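You operate a simulated robot arm through the tools that you are given. There is no shell and no other tool. Be economical: measure what you need, move in short steps, check, and stop when the job is done.

Carry out the task below with a simulated two-armed robot. There is one attempt and no reset: what you move stays moved.

## Task
Put one of the steel nut with a red bands from the top of the back bench on the small grey tray. Take the steel union with red bands from the top of the right blue cabinet and leave it on top of the blue gauge there. Push the small drawer with the yellow mark shut. Close the small drawer with the purple mark. Fetch the green tape roll and set it on the lower shelf of the red trolley. Do these in any order.

Only the result counts: the job must be done as asked and must still hold three seconds after the hand-in. Knocking over, shifting, dropping, spilling or breaking anything else fails it.

## Robot
Two 7-joint arms with fingered hands on one trunk, on a base that drives. Base frame: it is fixed to the floor where the robot stands at the start and does not move with it; the origin is under the middle of the robot, x ahead of it, y to its left, z up; the surface under the hand at the start is at about z = 900. Units: mm, degrees, N and s.
The left shoulder is at the start at [55, 269, 1240], the right one opposite. Places, roughly: blue gauge [500, 1250, 1000]; green tape roll (6x6x6 cm) [-6900, 5800, 900]; lower shelf of the red trolley [-6200, 5900, 300]; small drawer with the purple mark [700, 1900, 900]; small drawer with the yellow mark [700, 1800, 1200]; small grey tray (13x9x3 cm) [500, 200, 900]; steel nut with a red band (3x3x2 cm) [600, -200, 900]; steel union with red bands (8x3x3 cm) [700, 1400, 900]. Payload 5 kg a hand.
Tool frame (each hand has its own): the origin (TCP) lies between the finger pads and is the grasp point; the fingertips stand 52 mm ahead of it; z points along the fingers, y is the line along which they close. Largest opening 176 mm; the body of the gripper starts 61 mm behind the TCP. The gripper is a hand of 5 fingers: y runs from the thumb to the fingers, the wrist lies at [-26, -151, -269] in the tool frame.
Orientation is told as [roll, pitch, yaw] about the base's x, y, z axes, in that order, counted from this pose: with the fingers straight down and the wrist toward the robot, the tool's x, y and z point along [0, 1, 0], [1, 0, 0] and [0, 0, -1] of the base frame.

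## Interface
- The arms move only by the tool jog_arm. It takes "left_deltas", "right_deltas" or both (then of equal length, played together; a hand with none holds still); each is a list of rows, each a list of 2 entries, a list of its own where there are three numbers: the shift along the tool's x, y, z in cm, then the turn, a rotation vector about the tool's x, y, z in degrees. In form: [[[x, y, z], [wx, wy, wz]], ...]. A call has 1 to 10 rows; each row shifts and turns the commanded pose from where the row before left it, along the tool's axes as they then stand. Rows are played at 5 a second. More than 50 mm and 8.6 degrees between two rows, and nothing of the call is played. A pose out of reach is approached as far as the arm can. The call stops where the force on the tool passes 40 N (or 10 N more than at its start, if that is more) or the arm is blocked; 0.2 s more then pass. In this call time passes only in rows, and 0.2 s behind the last. It gives the time, the measured TCP pose, the force on the tool (base axes), the opening and the grip force at its end, in the units of the frame above (readings bear some noise), with the torque about the TCP (base axes, N m) and any sound that the robot's microphone picked up.
- Cameras (640 x 400 px; columns grow to the right, rows downward): "scene" is now at [136.8, 41.2, 1451.7]; the picture's right is [0.48, -0.88, -0.01], its down [-0.55, -0.29, -0.78] and it looks along [0.68, 0.37, -0.63] (base axes); focal length 291 px, centre (320, 200). "left" rides on the left gripper at [-102, -142, -203] in its tool frame; the picture's right is [-0.79, -0.29, 0.54], its down [0.56, -0.70, 0.44] and it looks along [0.25, 0.65, 0.72] (tool axes); focal length 275 px, centre (320, 200). "right" rides on the right gripper at [102, -142, -203] in its tool frame; the picture's right is [-0.79, 0.29, -0.54], its down [-0.56, -0.70, 0.44] and it looks along [-0.25, 0.65, 0.72] (tool axes); focal length 275 px, centre (320, 200). There is no depth. A picture from a camera that has moved, and an enlarged one, comes with that camera's place and axes in the base frame and with its lens.
- snapshot(camera): a new picture of that camera. It takes no simulated time.
- raise_lower(by): slides the trunk up (or, below 0, down) by that many mm; the arms and the scene camera ride with it, the base frame stays. It gives what a move gives, with no picture.
- base_move(legs): drives the robot by 1 to 6 legs, each [ahead, turn to the left] in mm and degrees, along the robot's own axes; the way and the turn of a leg run together, so that a leg with both is an arc; at most 1500 mm and 180 degrees a leg. The arms and the cameras ride along, it lands a little off, and it stops where it bumps. It gives what a move gives.
- curl_fingers(index, middle, ring, little, thumb_bend, thumb_turn, hand): sets how far each is bent, from 0 (flat) to 1 (curled in); at 0.3 the hand is open as for a grip, at 0.7 the pads meet at the TCP. One left out holds its place. A second passes; each finger stops where it meets its share of the squeeze, and holds until it gets a number again. It is the only way to open and close the hand. It gives what a move gives, with no picture; readings hold the bend of each and the force on index, middle, ring, little, thumb and palm. thumb_turn goes from beside the hand (0) to across from the fingers (1), as for a grip.
- pan_tilt(pan, tilt): turns the head with the scene camera to pan (to the left, within 80 degrees either way) and tilt (down, from -29 to 69), counted from straight ahead of the robot. It gives what a move gives.
- zoom(camera, box): a new picture of the part [left, top, right, bottom] of that camera's present view, enlarged. It takes no simulated time.
- finish_job(): hands the job in; it is judged then, once.

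Go step by step. Nothing tells you exact positions but the pictures and the camera data: compare them with the known pose of the tool, close in by small moves and look again before you grip or let go. The budget is 165 turns and 118 pictures, counting those below and the enlarged ones. Unless the task says otherwise, let go and move clear before handing in, and close with one line.

The tools are called after "Request:" as name(argument=value, ...) on one line, values as JSON. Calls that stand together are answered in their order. jog_arm: Moves the arms, as the interface text tells. Its arguments: {"type":"object","properties":{"left_deltas":{"type":"array"},"right_deltas":{"type":"array"}},"required":[]} The other tools are called the same way: raise_lower (by) slides the trunk up or down; curl_fingers (index, middle, ring, little, thumb_bend, thumb_turn, hand) moves the fingers one by one; base_move (legs) drives the base; pan_tilt (pan, tilt) turns the head that bears the scene camera; snapshot (camera) takes a picture; zoom (camera, box) takes an enlarged picture of a part of a camera's view; finish_job () hands the job in.

At the start:

```text
time: 0.0
left_eef_pos: [587.5, 741.3, 1119.1]
left_tcp_rot: [0.0, 0.2, 0.1]
left_force: [-0.2, -0.1, 0.7]
left_moment: [0.0, 0.02, 0.01]
left_width: 175.7
left_grip_force: 0.1
left_shape: jaw
left_bend: [0.3, 0.3, 0.3, 0.3, 0.3, 0.98]
left_finger forces: [0.1, 0.1, 0.0, 0.1, 0.0, 0.0]
right_eef_pos: [662.3, 0.3, 1077.1]
right_tcp_rot: [-0.1, 0.1, -0.1]
right_force: [0.4, -0.4, -0.1]
right_moment: [-0.05, 0.01, 0.01]
right_width: 175.6
right_grip_force: 0.1
right_shape: jaw
right_bend: [0.3, 0.3, 0.3, 0.3, 0.3, 0.98]
right_finger forces: [0.0, 0.0, 0.0, 0.1, 0.0, 0.1]
trunk travel left (down, up): [-400.0, 401.0]
robot x, y, heading: [-2.5, 0.0, 0.1]
head pan, tilt: [28.4, 38.1]
```

scene: 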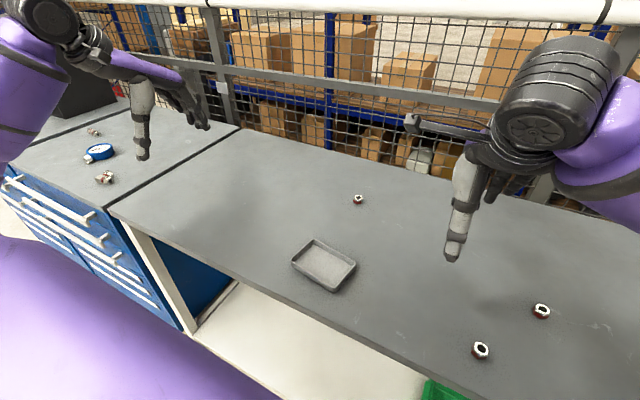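
right: 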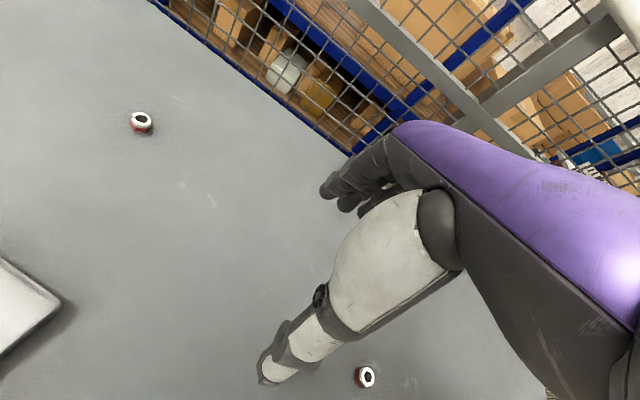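
left: 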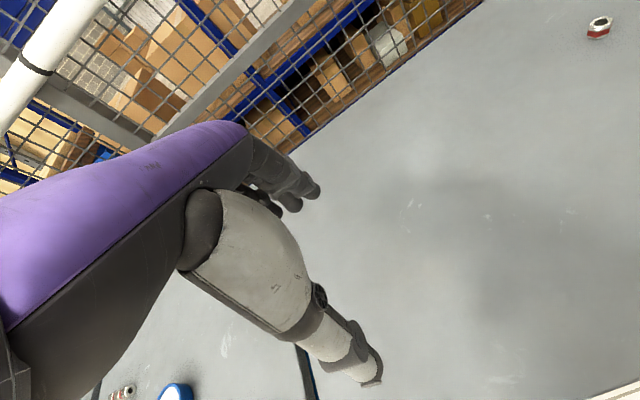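

I see the back bench with three nuts and the grey tray, and the gauge with two fittings on the left cabinet. I'll zoom in to tell them apart before moving.

Request:
zoom(camera="scene", box=[280, 170, 600, 370])

Request:
zoom(camera="scene", box=[0, 100, 240, 250])

```text
2.00 times, centred on (440, 270) of scene
camera zoom: at [136.8, 41.2, 1451.7], right [0.48, -0.88, -0.01], down [-0.55, -0.29, -0.78], along [0.68, 0.37, -0.63], focal length 582 px, centre (80, 60)
```

zoom: 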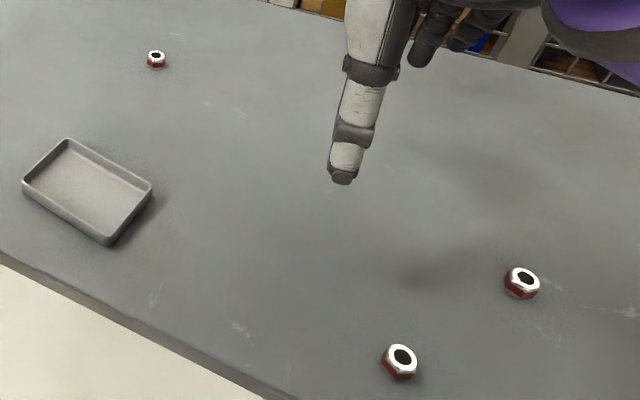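

```text
2.67 times, centred on (120, 175) of scene
camera zoom: at [136.8, 41.2, 1451.7], right [0.48, -0.88, -0.01], down [-0.55, -0.29, -0.78], along [0.68, 0.37, -0.63], focal length 776 px, centre (853, 267)
```

zoom: 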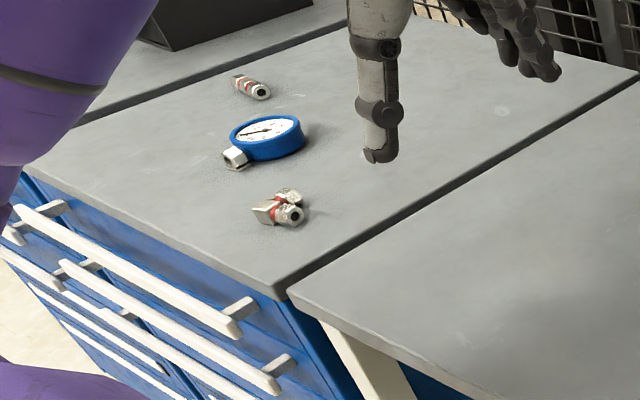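

All three nuts are alike. The straight fitting behind the gauge is the union and the nearer one is a tee, so I leave the tee alone. I take the nut nearest the tray, at about [774, 260], with the left hand and move the right arm aside.

Request:
jog_arm(left_deltas=[[[-4.5, 1.8, 0.5], [0, 0, 0]], [[-4.5, 1.8, 0.5], [0, 0, 0]], [[-4.5, 1.8, 0.5], [0, 0, 0]], [[-4.5, 1.8, 0.5], [0, 0, 0]], [[-4.5, 1.8, 0.5], [0, 0, 0]], [[-4.5, 1.8, 0.5], [0, 0, 0]], [[-4.5, 1.8, 0.5], [0, 0, 0]], [[-4.5, 1.8, 0.5], [0, 0, 0]], [[-4.5, 1.8, 0.5], [0, 0, 0]], [[-4.5, 1.8, 0.5], [0, 0, 0]]], right_deltas=[[[-2, 0, 0], [0, 0, 0]], [[-2, 0, 0], [0, 0, 0]], [[-2, 0, 0], [0, 0, 0]], [[-2, 0, 0], [0, 0, 0]], [[-2, 0, 0], [0, 0, 0]], [[-2, 0, 0], [0, 0, 0]], [[-2, 0, 0], [0, 0, 0]], [[-2, 0, 0], [0, 0, 0]], [[-2, 0, 0], [0, 0, 0]], [[-2, 0, 0], [0, 0, 0]]])

Request:
curl_fingers(hand="left", index=0.7, middle=0.7, ring=0.7, little=0.7, thumb_bend=0.7, thumb_turn=1)

Request:
snapshot(camera="left")

Request:
snapshot(camera="scene")

```text
time: 2.2
left_eef_pos: [755.2, 290.4, 1078.6]
left_tcp_rot: [0.1, -0.7, 0.1]
left_force: [0.1, 0.0, -0.2]
left_moment: [0.07, 0.09, 0.03]
left_width: 176.0
left_grip_force: 0.1
left_shape: jaw
left_bend: [0.3, 0.3, 0.3, 0.3, 0.3, 0.97]
left_finger forces: [0.0, 0.1, 0.1, 0.1, 0.0, 0.1]
right_eef_pos: [649.2, -201.5, 1083.2]
right_tcp_rot: [0.0, -0.6, 0.0]
right_force: [1.2, -2.7, -1.1]
right_moment: [0.24, 0.12, 0.07]
right_width: 176.1
right_grip_force: 0.2
right_shape: jaw
right_bend: [0.3, 0.3, 0.3, 0.3, 0.3, 0.97]
right_finger forces: [0.0, 0.0, 0.1, 0.0, 0.0, 0.0]
trunk travel left (down, up): [-400.0, 401.0]
robot x, y, heading: [-0.3, 0.5, -0.0]
head pan, tilt: [28.4, 38.1]
```

```text
time: 3.2
left_eef_pos: [753.6, 291.1, 1078.4]
left_tcp_rot: [0.0, -0.7, 0.1]
left_force: [0.3, 0.7, 0.0]
left_moment: [-0.04, -0.02, -0.03]
left_width: 13.4
left_grip_force: 0.0
left_shape: fingers
left_bend: [0.7, 0.7, 0.7, 0.7, 0.7, 1.0]
left_finger forces: [0.0, 0.0, 0.1, 0.0, 0.0, 0.0]
right_eef_pos: [647.9, -199.9, 1086.1]
right_tcp_rot: [0.0, -0.7, 0.0]
right_force: [-0.2, -0.7, 0.5]
right_moment: [0.0, 0.0, 0.0]
right_width: 175.8
right_grip_force: 0.0
right_shape: jaw
right_bend: [0.3, 0.3, 0.3, 0.3, 0.3, 0.97]
right_finger forces: [0.0, 0.1, 0.0, 0.1, 0.0, 0.0]
trunk travel left (down, up): [-400.0, 401.0]
robot x, y, heading: [-0.4, 0.4, -0.1]
head pan, tilt: [28.4, 38.1]
```

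```text
112 pictures are left
camera left: at [608.8, 188.7, 1279.8], right [-0.28, -0.79, -0.54], down [-0.7, 0.56, -0.45], along [0.66, 0.25, -0.71], focal length 275 px, centre (320, 200)
```

left: 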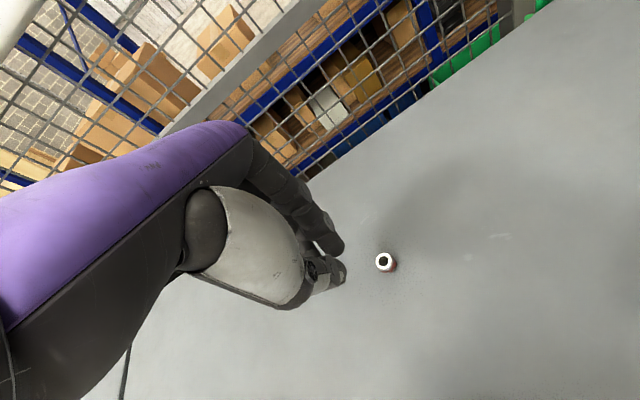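

```text
111 pictures are left
camera scene: at [136.8, 41.2, 1451.7], right [0.48, -0.88, -0.01], down [-0.55, -0.29, -0.78], along [0.68, 0.37, -0.63], focal length 291 px, centre (320, 200)
```

scene: 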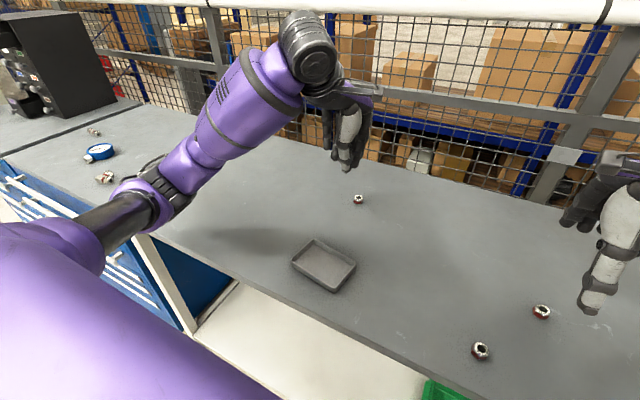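

The nut resolves to about [778, 262, 910] from both views. I'll check where the closed fingertips really end.

Request:
zoom(camera="left", box=[240, 180, 440, 305])

Request:
zoom(camera="scene", box=[280, 70, 440, 220])

```text
3.20 times, centred on (340, 242) of left
camera zoom: at [608.8, 188.7, 1279.8], right [-0.28, -0.79, -0.54], down [-0.7, 0.56, -0.45], along [0.66, 0.25, -0.71], focal length 881 px, centre (256, 64)
```

zoom: 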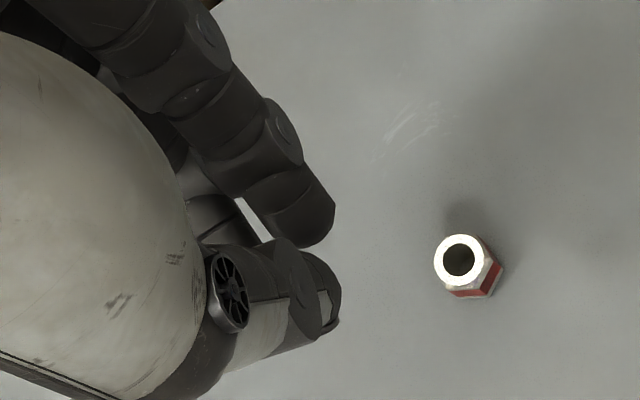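

```text
2.67 times, centred on (360, 145) of scene
camera zoom: at [136.8, 41.2, 1451.7], right [0.48, -0.88, -0.01], down [-0.55, -0.29, -0.78], along [0.68, 0.37, -0.63], focal length 776 px, centre (213, 347)
```

zoom: 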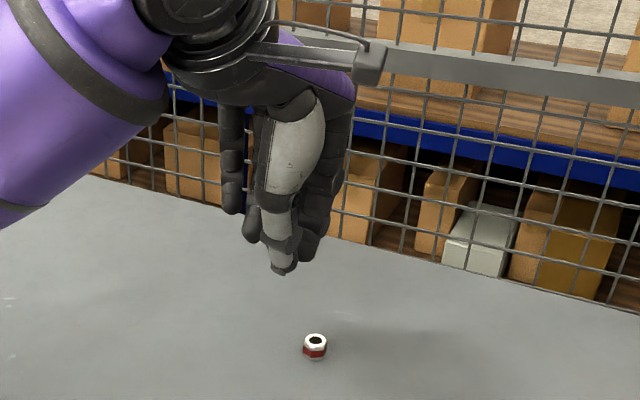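

Closed tips reach roughly 60 mm past the TCP. I'll half open the hand, centre over the nut, come lower and look again.

Request:
curl_fingers(hand="left", index=0.53, middle=0.53, ring=0.53, little=0.53, thumb_bend=0.53)

Request:
jog_arm(left_deltas=[[[-2.9, 2.4, 2], [0, 0, 0]], [[0, 0, 3], [0, 0, 0]], [[0, 0, 2], [0, 0, 0]]])

Request:
zoom(camera="left", box=[220, 150, 440, 300])

Request:
zoom(camera="scene", box=[280, 110, 440, 210])

```text
time: 4.2
left_eef_pos: [753.1, 292.8, 1078.3]
left_tcp_rot: [0.0, -0.7, 0.1]
left_force: [0.3, 0.1, 0.1]
left_moment: [-0.02, 0.01, -0.03]
left_width: 85.7
left_grip_force: 0.0
left_shape: fingers
left_bend: [0.53, 0.53, 0.53, 0.53, 0.53, 1.0]
left_finger forces: [0.0, 0.0, 0.0, 0.1, 0.0, 0.1]
right_eef_pos: [648.9, -200.4, 1083.7]
right_tcp_rot: [0.0, -0.6, 0.1]
right_force: [0.6, -1.1, -0.6]
right_moment: [0.02, 0.0, 0.02]
right_width: 175.9
right_grip_force: 0.1
right_shape: jaw
right_bend: [0.3, 0.3, 0.3, 0.3, 0.3, 0.97]
right_finger forces: [0.1, 0.1, 0.0, 0.0, 0.0, 0.0]
trunk travel left (down, up): [-400.0, 401.0]
robot x, y, heading: [1.0, -1.7, 0.0]
head pan, tilt: [28.4, 38.1]
```

```text
time: 5.0
left_eef_pos: [781.0, 261.4, 1007.3]
left_tcp_rot: [0.1, -0.7, 0.1]
left_force: [1.1, -0.4, 1.0]
left_moment: [0.03, 0.13, -0.04]
left_width: 85.8
left_grip_force: 0.1
left_shape: fingers
left_bend: [0.53, 0.53, 0.53, 0.53, 0.53, 1.0]
left_finger forces: [0.1, 0.1, 0.0, 0.1, 0.0, 0.0]
right_eef_pos: [649.0, -200.8, 1083.4]
right_tcp_rot: [0.1, -0.5, 0.0]
right_force: [0.9, -0.7, -0.6]
right_moment: [0.12, 0.11, 0.01]
right_width: 176.0
right_grip_force: 0.1
right_shape: jaw
right_bend: [0.3, 0.3, 0.3, 0.3, 0.3, 0.97]
right_finger forces: [0.0, 0.0, 0.1, 0.0, 0.0, 0.0]
trunk travel left (down, up): [-400.0, 401.0]
robot x, y, heading: [-1.5, -0.5, -0.1]
head pan, tilt: [28.4, 38.1]
```

```text
2.67 times, centred on (330, 225) of left
camera zoom: at [635.3, 157.8, 1209.6], right [-0.28, -0.79, -0.54], down [-0.7, 0.56, -0.45], along [0.66, 0.25, -0.71], focal length 734 px, centre (293, 133)
```

zoom: 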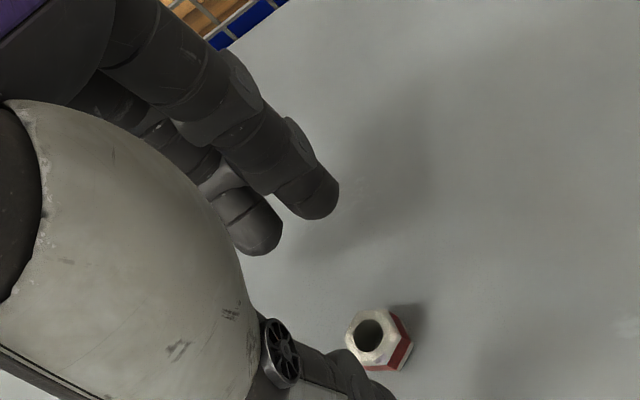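

```text
4.00 times, centred on (360, 160) of scene
camera zoom: at [138.3, 40.1, 1451.5], right [0.48, -0.88, -0.01], down [-0.55, -0.29, -0.78], along [0.68, 0.37, -0.63], focal length 1164 px, centre (160, 360)
```

zoom: 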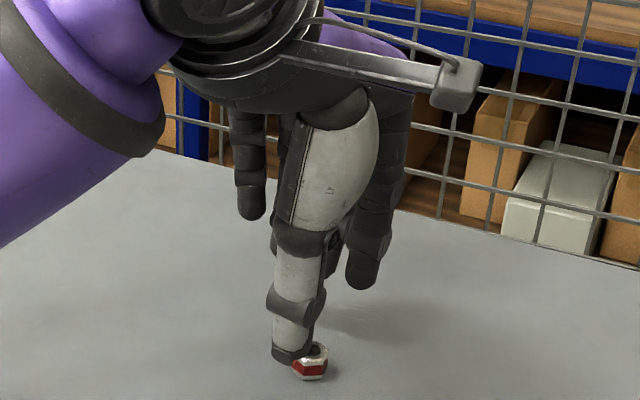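

The nut is centred, but the thumb tip hangs lower than the fingers. I'll tilt the hand 16° so the tips level out, then check.

Request:
jog_arm(left_deltas=[[[0, 0, 0], [8, 0, 0]], [[0, 0, 0], [8, 0, 0]]])

Request:
zoom(camera="left", box=[220, 150, 440, 300])

Request:
zoom(camera="scene", box=[280, 110, 440, 210])

```text
time: 5.6
left_eef_pos: [778.3, 263.7, 1009.2]
left_tcp_rot: [0.0, 15.4, 0.2]
left_force: [-0.7, -0.6, -0.6]
left_moment: [-0.02, -0.06, 0.0]
left_width: 86.0
left_grip_force: 0.0
left_shape: fingers
left_bend: [0.53, 0.53, 0.53, 0.53, 0.53, 1.0]
left_finger forces: [0.1, 0.0, 0.1, 0.0, 0.0, 0.0]
right_eef_pos: [647.3, -200.6, 1085.8]
right_tcp_rot: [0.0, -0.8, 0.0]
right_force: [-0.6, 1.1, 1.8]
right_moment: [-0.02, -0.03, -0.05]
right_width: 175.7
right_grip_force: 0.0
right_shape: jaw
right_bend: [0.3, 0.3, 0.3, 0.3, 0.3, 0.97]
right_finger forces: [0.1, 0.0, 0.0, 0.0, 0.1, 0.0]
trunk travel left (down, up): [-400.0, 401.0]
robot x, y, heading: [-0.6, -2.1, -0.1]
head pan, tilt: [28.4, 38.1]
```

```text
2.67 times, centred on (330, 225) of left
camera zoom: at [695.2, 159.6, 1242.8], right [-0.42, -0.79, -0.45], down [-0.8, 0.56, -0.24], along [0.44, 0.25, -0.86], focal length 734 px, centre (293, 133)
```

zoom: 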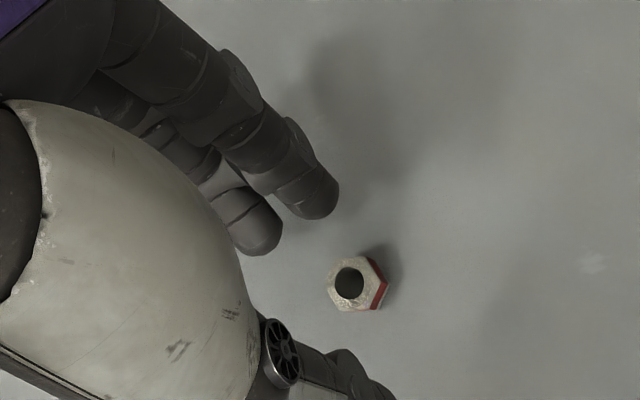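

```text
4.00 times, centred on (360, 160) of scene
camera zoom: at [136.5, 41.3, 1451.8], right [0.48, -0.88, -0.01], down [-0.55, -0.29, -0.78], along [0.68, 0.37, -0.63], focal length 1164 px, centre (160, 360)
```

zoom: 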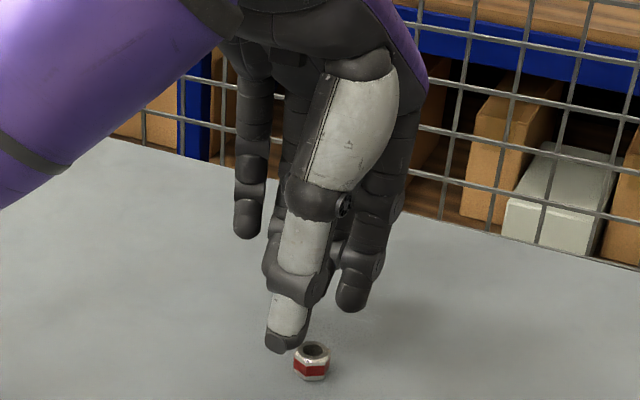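

Now I shift so the tips, not the TCP, are over the nut, and do a trial closure above it to see how low each tip ends.

Request:
jog_arm(left_deltas=[[[0, 1.6, -0.4], [0, 0, 0]]])

Request:
curl_fingers(hand="left", index=0.64, middle=0.64, ring=0.5, little=0.5, thumb_bend=0.68)

Request:
zoom(camera="left", box=[220, 150, 440, 300])

Request:
zoom(camera="scene", box=[280, 110, 440, 210])

Request:
snapshot(camera="right")

```text
time: 6.0
left_eef_pos: [795.6, 263.0, 1008.2]
left_tcp_rot: [0.1, 15.3, 0.1]
left_force: [0.3, 0.3, 0.1]
left_moment: [-0.01, 0.06, -0.03]
left_width: 85.9
left_grip_force: 0.2
left_shape: fingers
left_bend: [0.53, 0.53, 0.53, 0.53, 0.53, 1.0]
left_finger forces: [0.0, 0.1, 0.0, 0.0, 0.0, 0.0]
right_eef_pos: [647.5, -200.2, 1084.3]
right_tcp_rot: [0.0, -0.7, -0.1]
right_force: [1.3, 1.6, -0.8]
right_moment: [0.06, 0.01, 0.02]
right_width: 175.8
right_grip_force: 0.0
right_shape: jaw
right_bend: [0.3, 0.3, 0.3, 0.3, 0.3, 0.97]
right_finger forces: [0.0, 0.1, 0.1, 0.1, 0.0, 0.0]
trunk travel left (down, up): [-400.0, 401.0]
robot x, y, heading: [-1.4, 0.2, 0.1]
head pan, tilt: [28.4, 38.1]
```

```text
time: 7.0
left_eef_pos: [795.1, 263.1, 1008.2]
left_tcp_rot: [0.2, 15.4, 0.1]
left_force: [-0.5, 0.2, 0.5]
left_moment: [0.03, -0.05, 0.02]
left_width: 30.0
left_grip_force: 0.1
left_shape: fingers
left_bend: [0.64, 0.64, 0.5, 0.5, 0.68, 1.0]
left_finger forces: [0.0, 0.0, 0.0, 0.1, 0.0, 0.1]
right_eef_pos: [648.1, -200.0, 1085.3]
right_tcp_rot: [0.0, -0.7, 0.0]
right_force: [0.1, 0.0, 0.4]
right_moment: [0.02, 0.0, -0.01]
right_width: 175.8
right_grip_force: 0.1
right_shape: jaw
right_bend: [0.3, 0.3, 0.3, 0.3, 0.3, 0.97]
right_finger forces: [0.0, 0.1, 0.0, 0.0, 0.1, 0.0]
trunk travel left (down, up): [-400.0, 401.0]
robot x, y, heading: [3.7, 1.5, -0.2]
head pan, tilt: [28.4, 38.1]
```

```text
2.67 times, centred on (330, 225) of left
camera zoom: at [711.8, 159.1, 1242.2], right [-0.42, -0.79, -0.45], down [-0.8, 0.56, -0.24], along [0.44, 0.25, -0.86], focal length 734 px, centre (293, 133)
```

zoom: 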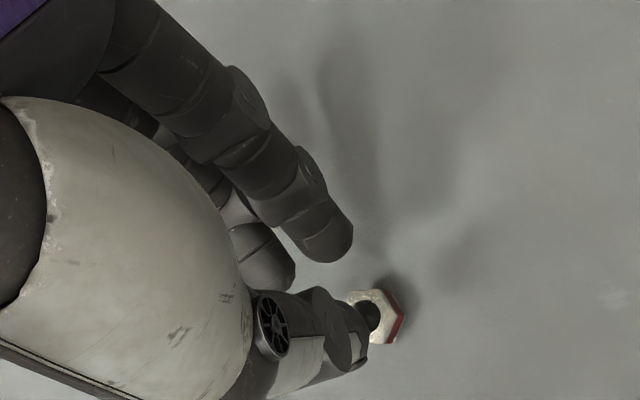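

```text
4.00 times, centred on (360, 160) of scene
camera zoom: at [137.0, 40.9, 1451.7], right [0.48, -0.88, -0.01], down [-0.55, -0.29, -0.78], along [0.68, 0.37, -0.63], focal length 1164 px, centre (160, 360)
```

zoom: 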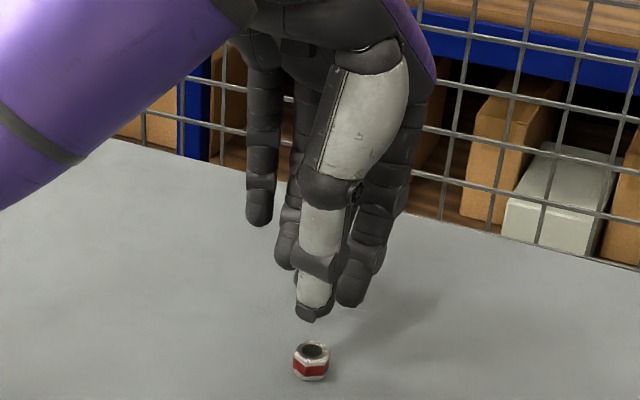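

```text
102 pictures are left
camera right: at [504.3, -98.9, 1285.9], right [0.28, -0.79, 0.54], down [-0.7, -0.56, -0.45], along [0.66, -0.25, -0.71], focal length 275 px, centre (320, 200)
```

right: 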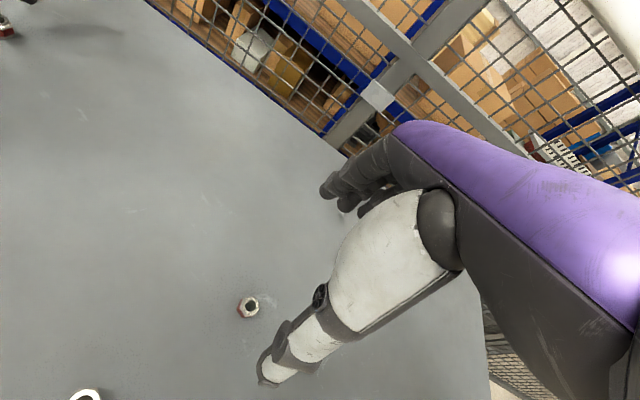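

Thumb tip is still a bit lower than the fingers, so I add 8° more tilt, set fingers nearly closed and thumb open, and go down beside the nut.

Request:
curl_fingers(hand="left", index=0.59, middle=0.59, ring=0.5, little=0.5, thumb_bend=0.53)

Request:
jog_arm(left_deltas=[[[0, 0, 0], [8, 0, 0]], [[0, 2.0, 1.2], [0, 0, 0]], [[0, 0.4, 1.0], [0, 0, 0]]])

Request:
zoom(camera="left", box=[220, 150, 440, 300])

Request:
zoom(camera="scene", box=[280, 130, 440, 230])

```text
time: 8.0
left_eef_pos: [795.4, 263.3, 1007.6]
left_tcp_rot: [0.1, 15.3, 0.1]
left_force: [0.6, 0.0, 0.4]
left_moment: [-0.01, -0.02, 0.0]
left_width: 72.6
left_grip_force: 0.1
left_shape: fingers
left_bend: [0.59, 0.59, 0.5, 0.5, 0.53, 1.0]
left_finger forces: [0.0, 0.0, 0.0, 0.0, 0.0, 0.0]
right_eef_pos: [648.6, -200.8, 1084.6]
right_tcp_rot: [0.0, -0.8, 0.0]
right_force: [-0.3, -0.1, 1.1]
right_moment: [0.01, 0.01, -0.01]
right_width: 175.8
right_grip_force: 0.1
right_shape: jaw
right_bend: [0.3, 0.3, 0.3, 0.3, 0.3, 0.97]
right_finger forces: [0.0, 0.0, 0.0, 0.0, 0.1, 0.1]
trunk travel left (down, up): [-400.0, 401.0]
robot x, y, heading: [-1.0, 1.1, 0.4]
head pan, tilt: [28.4, 38.1]
```

```text
time: 8.8
left_eef_pos: [808.3, 262.7, 978.5]
left_tcp_rot: [0.0, 23.3, 0.1]
left_force: [0.7, 1.5, 0.4]
left_moment: [0.0, -0.06, 0.04]
left_width: 72.2
left_grip_force: 0.1
left_shape: fingers
left_bend: [0.59, 0.59, 0.5, 0.5, 0.53, 1.0]
left_finger forces: [0.0, 0.0, 0.0, 0.1, 0.1, 0.1]
right_eef_pos: [647.6, -200.5, 1084.3]
right_tcp_rot: [0.0, -0.6, 0.0]
right_force: [-0.9, 0.8, 0.0]
right_moment: [-0.01, -0.03, -0.01]
right_width: 176.0
right_grip_force: 0.0
right_shape: jaw
right_bend: [0.3, 0.3, 0.3, 0.3, 0.3, 0.97]
right_finger forces: [0.1, 0.0, 0.0, 0.1, 0.0, 0.0]
trunk travel left (down, up): [-400.0, 401.0]
robot x, y, heading: [-2.5, 4.7, 0.2]
head pan, tilt: [28.4, 38.1]
```

```text
2.67 times, centred on (330, 225) of left
camera zoom: at [757.9, 159.4, 1222.2], right [-0.48, -0.79, -0.38], down [-0.82, 0.56, -0.13], along [0.31, 0.25, -0.91], focal length 734 px, centre (293, 133)
```

zoom: 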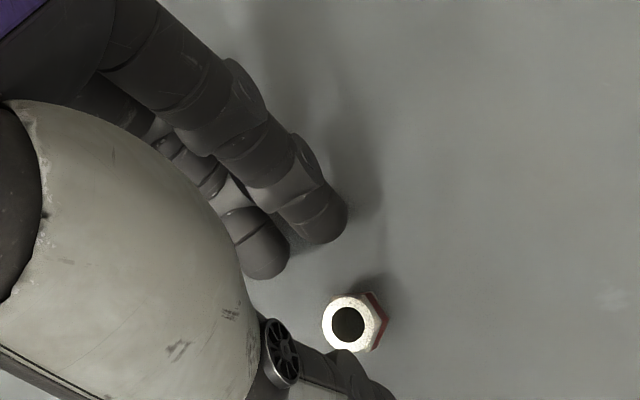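

```text
4.00 times, centred on (360, 180) of scene
camera zoom: at [137.0, 41.1, 1451.7], right [0.48, -0.88, -0.01], down [-0.55, -0.29, -0.78], along [0.68, 0.37, -0.63], focal length 1164 px, centre (160, 280)
```

zoom: 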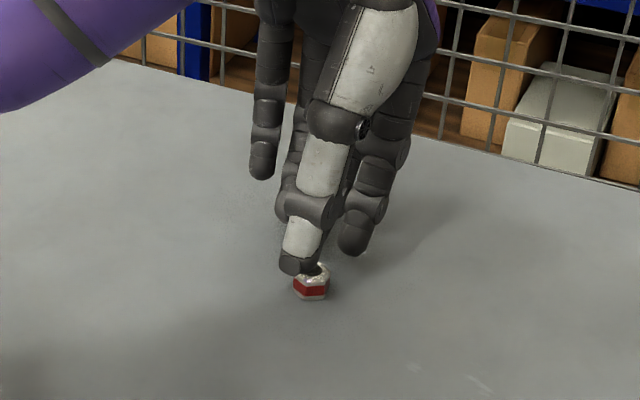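

Nut sits between thumb and fingers. I go straight down about 15 mm, watching the force.

Request:
jog_arm(left_deltas=[[[0, 0.35, 0.83], [0, 0, 0]], [[0, 0.2, 0.46], [0, 0, 0]]])

Request:
zoom(camera="left", box=[220, 150, 440, 300])

Request:
zoom(camera="scene", box=[310, 150, 410, 220])

```text
time: 9.4
left_eef_pos: [809.5, 264.4, 970.2]
left_tcp_rot: [0.0, 23.0, 0.1]
left_force: [11.2, 1.6, 30.5]
left_moment: [1.09, -1.53, -0.29]
left_width: 72.0
left_grip_force: 14.9
left_shape: fingers
left_bend: [0.59, 0.59, 0.5, 0.5, 0.53, 1.0]
left_finger forces: [5.3, 0.0, 24.6, 0.0, 0.1, 0.0]
right_eef_pos: [647.8, -201.1, 1086.8]
right_tcp_rot: [0.1, -0.8, -0.1]
right_force: [0.7, 0.9, 0.1]
right_moment: [0.03, -0.02, -0.05]
right_width: 175.9
right_grip_force: 0.1
right_shape: jaw
right_bend: [0.3, 0.3, 0.3, 0.3, 0.3, 0.97]
right_finger forces: [0.1, 0.0, 0.0, 0.0, 0.0, 0.0]
trunk travel left (down, up): [-400.0, 401.0]
robot x, y, heading: [0.1, -0.4, -0.1]
head pan, tilt: [28.4, 38.1]
```

```text
2.67 times, centred on (330, 225) of left
camera zoom: at [757.3, 159.8, 1213.0], right [-0.47, -0.79, -0.39], down [-0.82, 0.56, -0.14], along [0.32, 0.25, -0.91], focal length 734 px, centre (293, 133)
```

zoom: 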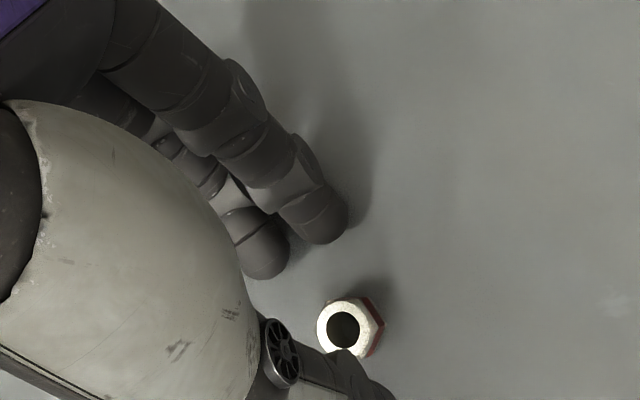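

```text
5.71 times, centred on (360, 185) of scene
camera zoom: at [135.8, 40.4, 1452.4], right [0.48, -0.88, -0.01], down [-0.55, -0.29, -0.78], along [0.68, 0.37, -0.63], focal length 1663 px, centre (91, 286)
```

zoom: 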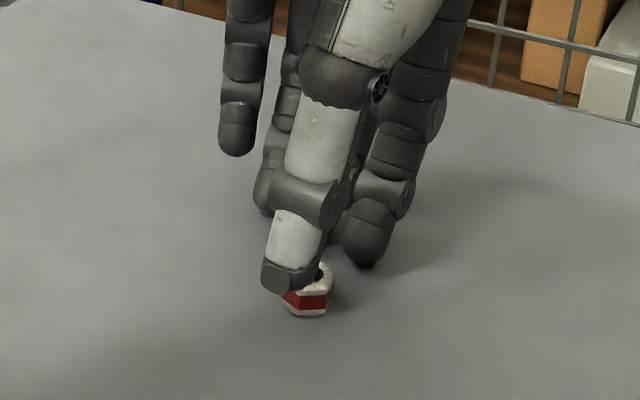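

The ring finger touched the bench. I lift a little, fold ring and little fingers away, curl index and middle slightly more, and descend again.

Request:
jog_arm(left_deltas=[[[0, -0.6, -1.38], [0, 0, 0]]])

Request:
curl_fingers(hand="left", index=0.61, middle=0.61, ring=1.0, little=1.0)

Request:
jog_arm(left_deltas=[[[0, 0.3, 0.9], [0, 0, 0]], [[0, 0.25, 0.65], [0, 0, 0]]])

Request:
zoom(camera="left", box=[240, 180, 440, 320])

Request:
zoom(camera="scene", box=[310, 150, 410, 220])

```text
time: 9.8
left_eef_pos: [808.0, 262.9, 978.0]
left_tcp_rot: [0.1, 23.6, 0.1]
left_force: [-0.5, 0.5, 0.3]
left_moment: [0.02, -0.01, -0.04]
left_width: 72.2
left_grip_force: 0.1
left_shape: fingers
left_bend: [0.59, 0.59, 0.5, 0.5, 0.53, 1.0]
left_finger forces: [0.0, 0.0, 0.1, 0.0, 0.0, 0.1]
right_eef_pos: [649.7, -200.4, 1085.5]
right_tcp_rot: [0.0, -0.7, 0.0]
right_force: [0.1, 0.5, -0.4]
right_moment: [-0.02, -0.02, 0.0]
right_width: 175.9
right_grip_force: 0.1
right_shape: jaw
right_bend: [0.3, 0.3, 0.3, 0.3, 0.3, 0.97]
right_finger forces: [0.0, 0.0, 0.1, 0.1, 0.0, 0.0]
trunk travel left (down, up): [-400.0, 401.0]
robot x, y, heading: [0.9, 2.3, -0.2]
head pan, tilt: [28.4, 38.1]
```

```text
time: 10.8
left_eef_pos: [807.8, 262.5, 980.3]
left_tcp_rot: [0.1, 23.2, 0.0]
left_force: [-0.4, 0.1, -0.2]
left_moment: [-0.01, -0.02, -0.03]
left_width: 68.4
left_grip_force: 0.1
left_shape: fingers
left_bend: [0.61, 0.61, 1.0, 1.0, 0.53, 1.0]
left_finger forces: [0.1, 0.0, 0.0, 0.1, 0.0, 0.0]
right_eef_pos: [649.2, -199.2, 1085.7]
right_tcp_rot: [0.0, -0.6, 0.0]
right_force: [0.2, -0.7, 0.2]
right_moment: [0.04, -0.05, 0.02]
right_width: 176.0
right_grip_force: 0.0
right_shape: jaw
right_bend: [0.3, 0.3, 0.3, 0.3, 0.3, 0.97]
right_finger forces: [0.1, 0.1, 0.0, 0.0, 0.0, 0.1]
trunk travel left (down, up): [-400.0, 401.0]
robot x, y, heading: [-2.6, 1.3, 0.1]
head pan, tilt: [28.4, 38.1]
```

```text
time: 11.4
left_eef_pos: [808.9, 262.9, 966.3]
left_tcp_rot: [0.0, 23.0, 0.1]
left_force: [3.6, 1.9, 11.4]
left_moment: [-0.11, -0.41, 0.08]
left_width: 65.8
left_grip_force: 6.0
left_shape: fingers
left_bend: [0.62, 0.61, 1.0, 1.0, 0.53, 1.0]
left_finger forces: [11.3, 0.1, 0.0, 0.0, 0.0, 0.0]
right_eef_pos: [647.8, -201.1, 1084.8]
right_tcp_rot: [0.0, -0.7, 0.1]
right_force: [0.6, -0.1, 0.2]
right_moment: [0.01, -0.04, 0.02]
right_width: 175.9
right_grip_force: 0.1
right_shape: jaw
right_bend: [0.3, 0.3, 0.3, 0.3, 0.3, 0.97]
right_finger forces: [0.1, 0.0, 0.0, 0.0, 0.1, 0.0]
trunk travel left (down, up): [-400.0, 401.0]
robot x, y, heading: [2.5, 0.7, -0.0]
head pan, tilt: [28.4, 38.1]
```

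```text
2.86 times, centred on (340, 250) of left
camera zoom: at [757.1, 159.2, 1209.7], right [-0.47, -0.79, -0.38], down [-0.82, 0.56, -0.13], along [0.32, 0.25, -0.91], focal length 786 px, centre (263, 57)
```

zoom: 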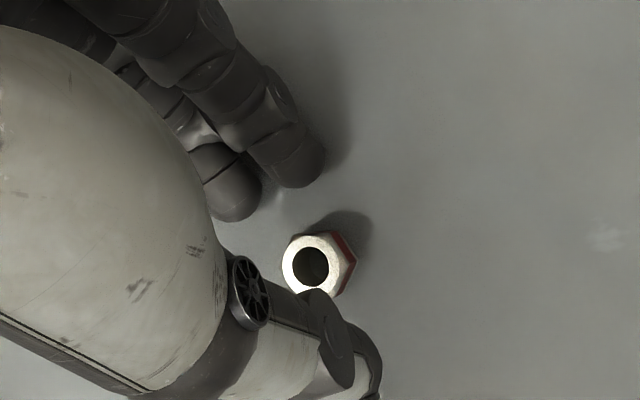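

```text
5.71 times, centred on (360, 185) of scene
camera zoom: at [136.3, 40.7, 1452.0], right [0.48, -0.88, -0.01], down [-0.55, -0.29, -0.78], along [0.68, 0.37, -0.63], focal length 1663 px, centre (91, 286)
```

zoom: 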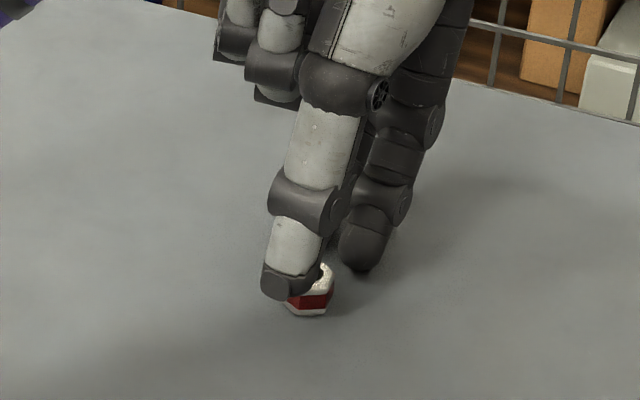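

Alignment looks good: nut between the thumb and index/middle pair. I ease up 3 mm and close.

Request:
jog_arm(left_deltas=[[[0, -0.12, -0.28], [0, 0, 0]]])

Request:
curl_fingers(hand="left", index=0.66, middle=0.66, thumb_bend=0.75)

Request:
zoom(camera="left", box=[240, 180, 440, 320])

Request:
zoom(camera="scene", box=[310, 150, 410, 220])

```text
time: 11.8
left_eef_pos: [807.6, 262.6, 965.6]
left_tcp_rot: [0.1, 23.3, 0.1]
left_force: [1.8, 0.0, 6.4]
left_moment: [-0.06, -0.18, 0.01]
left_width: 66.2
left_grip_force: 2.7
left_shape: fingers
left_bend: [0.62, 0.61, 1.0, 1.0, 0.53, 1.0]
left_finger forces: [6.0, 0.1, 0.0, 0.0, 0.0, 0.1]
right_eef_pos: [647.6, -199.3, 1086.2]
right_tcp_rot: [0.0, -0.6, 0.0]
right_force: [-0.9, 1.1, -0.2]
right_moment: [0.0, 0.04, -0.02]
right_width: 175.7
right_grip_force: 0.0
right_shape: jaw
right_bend: [0.3, 0.3, 0.3, 0.3, 0.3, 0.97]
right_finger forces: [0.0, 0.0, 0.0, 0.1, 0.0, 0.0]
trunk travel left (down, up): [-400.0, 401.0]
robot x, y, heading: [-0.5, 2.2, -0.1]
head pan, tilt: [28.4, 38.1]
```

```text
time: 12.8
left_eef_pos: [808.7, 262.5, 967.6]
left_tcp_rot: [0.1, 23.3, 0.1]
left_force: [-0.7, 0.5, 0.1]
left_moment: [0.02, 0.01, -0.02]
left_width: 9.2
left_grip_force: 0.1
left_shape: fingers
left_bend: [0.66, 0.66, 1.0, 1.0, 0.74, 1.0]
left_finger forces: [0.1, 0.0, 0.0, 0.0, 0.0, 0.0]
right_eef_pos: [648.7, -199.5, 1084.4]
right_tcp_rot: [0.0, -0.7, 0.0]
right_force: [-0.4, 1.2, 0.2]
right_moment: [0.02, 0.03, -0.02]
right_width: 176.2
right_grip_force: 0.1
right_shape: jaw
right_bend: [0.3, 0.3, 0.3, 0.3, 0.3, 0.97]
right_finger forces: [0.0, 0.0, 0.1, 0.1, 0.1, 0.0]
trunk travel left (down, up): [-400.0, 401.0]
robot x, y, heading: [-3.9, -1.8, -0.1]
head pan, tilt: [28.4, 38.1]
```

```text
2.86 times, centred on (340, 250) of left
camera zoom: at [757.8, 159.1, 1210.1], right [-0.48, -0.79, -0.38], down [-0.82, 0.56, -0.13], along [0.31, 0.25, -0.91], focal length 786 px, centre (263, 57)
```

zoom: 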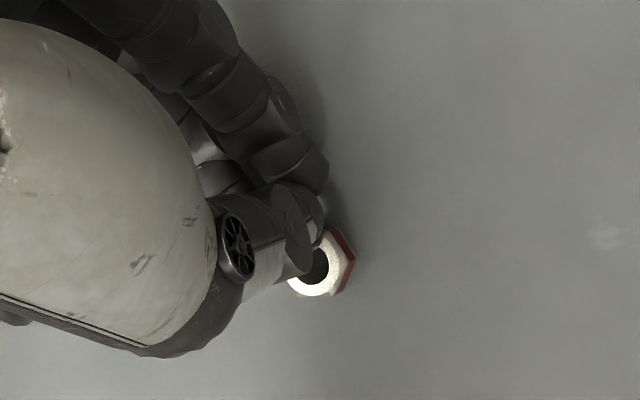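

```text
5.71 times, centred on (360, 185) of scene
camera zoom: at [137.2, 40.9, 1451.7], right [0.48, -0.88, -0.01], down [-0.55, -0.29, -0.78], along [0.68, 0.37, -0.63], focal length 1663 px, centre (91, 286)
```

zoom: 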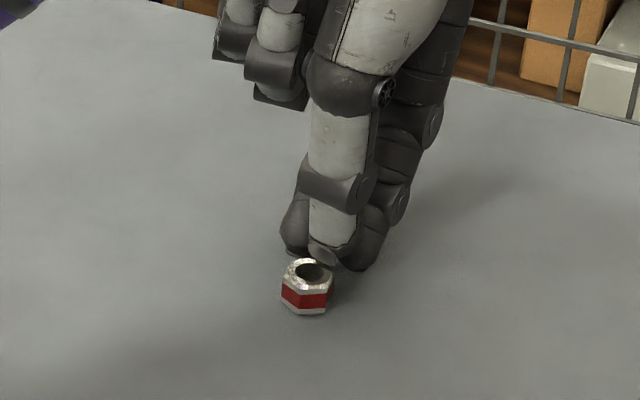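

The thumb passed just above the nut, so the tilt was too much. I lift, reduce the tilt to about 10°, reopen, and recentre.

Request:
jog_arm(left_deltas=[[[0, -1.2, -2.8], [0, 0, 0]], [[0, 0, 0], [-6.5, 0, 0]], [[0, 0, 0], [-6.5, 0, 0]]])

Request:
curl_fingers(hand="left", index=0.61, middle=0.61, thumb_bend=0.53)

Request:
jog_arm(left_deltas=[[[0, -1.45, 0.25], [0, 0, 0]], [[0, 0.26, 1.48], [0, 0, 0]]])

Request:
zoom(camera="left", box=[240, 180, 440, 320])

Request:
zoom(camera="scene", box=[310, 150, 410, 220])

```text
time: 13.6
left_eef_pos: [806.8, 263.9, 997.6]
left_tcp_rot: [0.0, 10.1, 0.1]
left_force: [-0.5, 0.7, 2.0]
left_moment: [-0.06, -0.07, 0.01]
left_width: 9.2
left_grip_force: 0.1
left_shape: fingers
left_bend: [0.66, 0.66, 1.0, 1.0, 0.74, 1.0]
left_finger forces: [0.1, 0.0, 0.0, 0.0, 0.0, 0.0]
right_eef_pos: [648.0, -200.2, 1085.8]
right_tcp_rot: [-0.1, -0.8, 0.1]
right_force: [0.1, -0.6, 1.2]
right_moment: [0.0, -0.09, -0.02]
right_width: 175.7
right_grip_force: 0.0
right_shape: jaw
right_bend: [0.3, 0.3, 0.3, 0.3, 0.3, 0.97]
right_finger forces: [0.0, 0.1, 0.1, 0.1, 0.1, 0.1]
trunk travel left (down, up): [-400.0, 401.0]
robot x, y, heading: [-0.4, 2.4, -0.1]
head pan, tilt: [28.4, 38.1]
```

```text
time: 14.6
left_eef_pos: [807.0, 263.2, 996.9]
left_tcp_rot: [0.1, 10.3, 0.0]
left_force: [0.6, 0.2, -0.5]
left_moment: [0.04, 0.01, 0.02]
left_width: 67.9
left_grip_force: 0.1
left_shape: fingers
left_bend: [0.61, 0.61, 1.0, 1.0, 0.53, 1.0]
left_finger forces: [0.0, 0.1, 0.1, 0.1, 0.1, 0.0]
right_eef_pos: [649.3, -200.4, 1084.3]
right_tcp_rot: [0.1, -0.7, 0.0]
right_force: [0.8, 0.0, 0.7]
right_moment: [-0.01, 0.03, 0.01]
right_width: 176.0
right_grip_force: 0.0
right_shape: jaw
right_bend: [0.3, 0.3, 0.3, 0.3, 0.3, 0.97]
right_finger forces: [0.0, 0.1, 0.0, 0.0, 0.0, 0.0]
trunk travel left (down, up): [-400.0, 401.0]
robot x, y, heading: [-1.8, 1.6, -0.0]
head pan, tilt: [28.4, 38.1]
```

```text
time: 15.2
left_eef_pos: [793.9, 263.9, 980.8]
left_tcp_rot: [0.0, 10.2, 0.1]
left_force: [0.6, 0.2, 0.3]
left_moment: [-0.05, 0.08, -0.02]
left_width: 68.0
left_grip_force: 0.1
left_shape: fingers
left_bend: [0.61, 0.61, 1.0, 1.0, 0.53, 1.0]
left_finger forces: [0.1, 0.0, 0.0, 0.1, 0.0, 0.0]
right_eef_pos: [650.0, -200.0, 1084.1]
right_tcp_rot: [-0.2, -0.7, -0.1]
right_force: [0.7, 0.5, -0.9]
right_moment: [-0.04, 0.09, 0.03]
right_width: 175.8
right_grip_force: 0.0
right_shape: jaw
right_bend: [0.3, 0.3, 0.3, 0.3, 0.3, 0.97]
right_finger forces: [0.0, 0.0, 0.0, 0.0, 0.1, 0.0]
trunk travel left (down, up): [-400.0, 401.0]
robot x, y, heading: [2.9, -0.5, 0.1]
head pan, tilt: [28.4, 38.1]
```

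```text
2.86 times, centred on (340, 250) of left
camera zoom: at [690.1, 159.5, 1207.2], right [-0.38, -0.79, -0.48], down [-0.77, 0.56, -0.31], along [0.51, 0.25, -0.82], focal length 786 px, centre (263, 57)
```

zoom: 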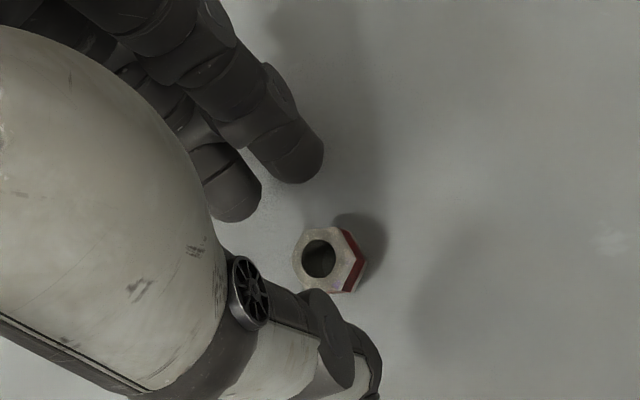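

```text
5.71 times, centred on (360, 185) of scene
camera zoom: at [138.2, 41.2, 1451.4], right [0.48, -0.88, -0.01], down [-0.55, -0.29, -0.78], along [0.68, 0.37, -0.63], focal length 1663 px, centre (91, 286)
```

zoom: 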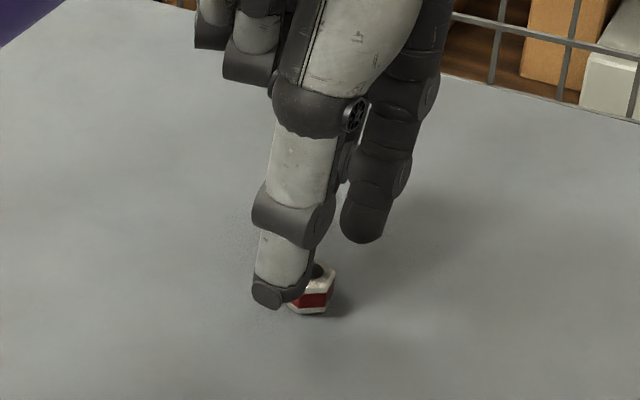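

Good layout. I descend another 14 mm.

Request:
jog_arm(left_deltas=[[[0, 0.17, 0.98], [0, 0, 0]], [[0, 0.08, 0.45], [0, 0, 0]]])

Request:
zoom(camera="scene", box=[310, 150, 410, 220])

```text
time: 15.8
left_eef_pos: [791.5, 262.9, 969.2]
left_tcp_rot: [0.1, 10.3, 0.2]
left_force: [-0.2, 0.2, -0.5]
left_moment: [0.03, -0.05, 0.02]
left_width: 68.1
left_grip_force: 0.0
left_shape: fingers
left_bend: [0.61, 0.61, 1.0, 1.0, 0.53, 1.0]
left_finger forces: [0.0, 0.2, 0.0, 0.1, 0.0, 0.0]
right_eef_pos: [647.9, -201.7, 1084.8]
right_tcp_rot: [-0.1, -0.9, 0.1]
right_force: [-0.3, -0.1, -0.3]
right_moment: [0.02, -0.07, -0.01]
right_width: 175.9
right_grip_force: 0.1
right_shape: jaw
right_bend: [0.3, 0.3, 0.3, 0.3, 0.3, 0.97]
right_finger forces: [0.0, 0.1, 0.0, 0.0, 0.0, 0.1]
trunk travel left (down, up): [-400.0, 401.0]
robot x, y, heading: [1.9, -0.6, -0.2]
head pan, tilt: [28.4, 38.1]
```

```text
5.71 times, centred on (360, 185) of scene
camera zoom: at [136.4, 40.6, 1451.9], right [0.48, -0.88, -0.01], down [-0.55, -0.29, -0.78], along [0.68, 0.37, -0.63], focal length 1663 px, centre (91, 286)
```

zoom: 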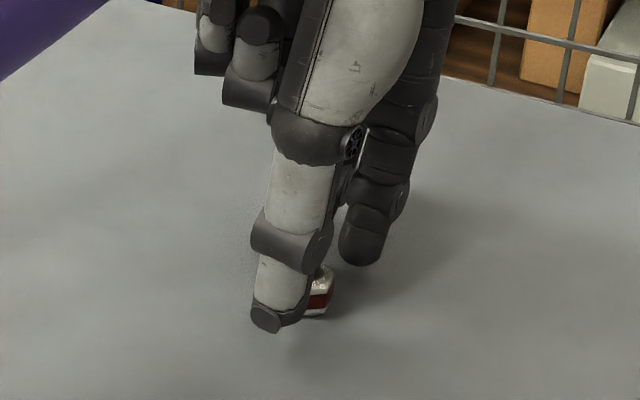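

No contact yet with z at 969; three to six millimetres more, stopping on touch, then close.

Request:
jog_arm(left_deltas=[[[0, 0.05, 0.28], [0, 0, 0]], [[0, 0.05, 0.25], [0, 0, 0]]])

Request:
curl_fingers(hand="left", index=0.7, middle=0.7, thumb_bend=0.72)

Request:
zoom(camera="left", box=[240, 180, 440, 320])

Request:
zoom(camera="scene", box=[310, 150, 410, 220])

```text
time: 16.4
left_eef_pos: [795.0, 265.3, 971.9]
left_tcp_rot: [0.1, 9.8, 0.4]
left_force: [0.3, 0.1, 0.2]
left_moment: [0.03, 0.04, 0.0]
left_width: 68.2
left_grip_force: 0.1
left_shape: fingers
left_bend: [0.61, 0.61, 1.0, 1.0, 0.53, 1.0]
left_finger forces: [0.0, 0.1, 0.0, 0.1, 0.0, 0.1]
right_eef_pos: [647.7, -201.4, 1088.9]
right_tcp_rot: [0.0, -0.8, 0.0]
right_force: [-0.2, 0.2, -0.4]
right_moment: [0.0, 0.0, 0.02]
right_width: 175.9
right_grip_force: 0.0
right_shape: jaw
right_bend: [0.3, 0.3, 0.3, 0.3, 0.3, 0.97]
right_finger forces: [0.0, 0.0, 0.0, 0.1, 0.0, 0.0]
trunk travel left (down, up): [-400.0, 401.0]
robot x, y, heading: [2.1, -3.0, -0.1]
head pan, tilt: [28.4, 38.1]
```

```text
time: 17.4
left_eef_pos: [793.6, 263.4, 971.4]
left_tcp_rot: [0.2, 9.7, 0.2]
left_force: [0.4, -1.0, 0.2]
left_moment: [0.03, 0.01, -0.02]
left_width: 8.8
left_grip_force: 0.1
left_shape: fingers
left_bend: [0.7, 0.7, 1.0, 1.0, 0.72, 1.0]
left_finger forces: [0.0, 0.0, 0.1, 0.0, 0.0, 0.1]
right_eef_pos: [647.0, -201.9, 1087.0]
right_tcp_rot: [0.0, -0.8, -0.1]
right_force: [-0.1, 0.2, -0.6]
right_moment: [0.01, -0.03, 0.01]
right_width: 175.8
right_grip_force: 0.1
right_shape: jaw
right_bend: [0.3, 0.3, 0.3, 0.3, 0.3, 0.97]
right_finger forces: [0.0, 0.0, 0.0, 0.1, 0.0, 0.0]
trunk travel left (down, up): [-400.0, 401.0]
robot x, y, heading: [4.9, -0.8, -0.1]
head pan, tilt: [28.4, 38.1]
```

```text
2.86 times, centred on (340, 250) of left
camera zoom: at [688.1, 159.5, 1195.5], right [-0.37, -0.79, -0.49], down [-0.77, 0.56, -0.32], along [0.52, 0.26, -0.81], focal length 786 px, centre (263, 57)
```

zoom: 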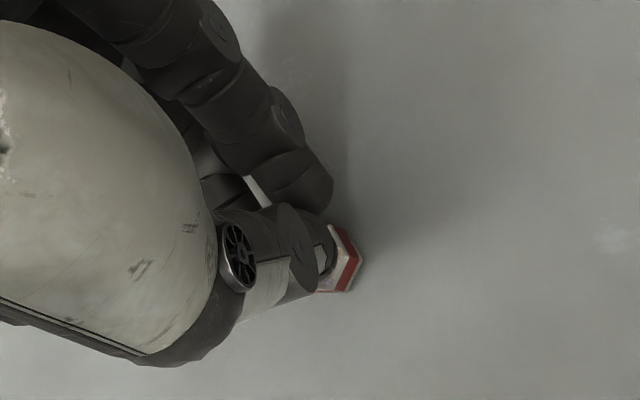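

```text
5.71 times, centred on (360, 185) of scene
camera zoom: at [134.5, 38.7, 1452.6], right [0.48, -0.88, -0.01], down [-0.55, -0.29, -0.78], along [0.68, 0.38, -0.62], focal length 1663 px, centre (91, 286)
```

zoom: 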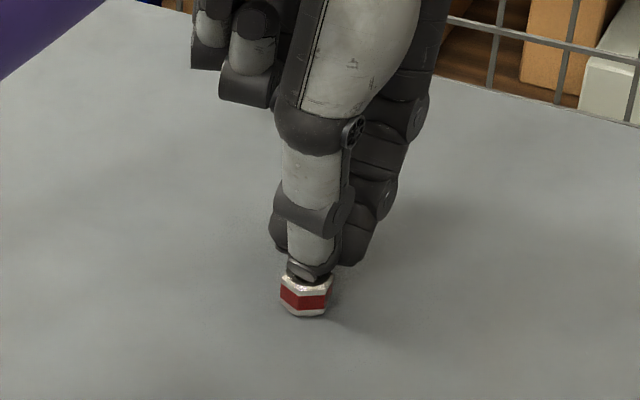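

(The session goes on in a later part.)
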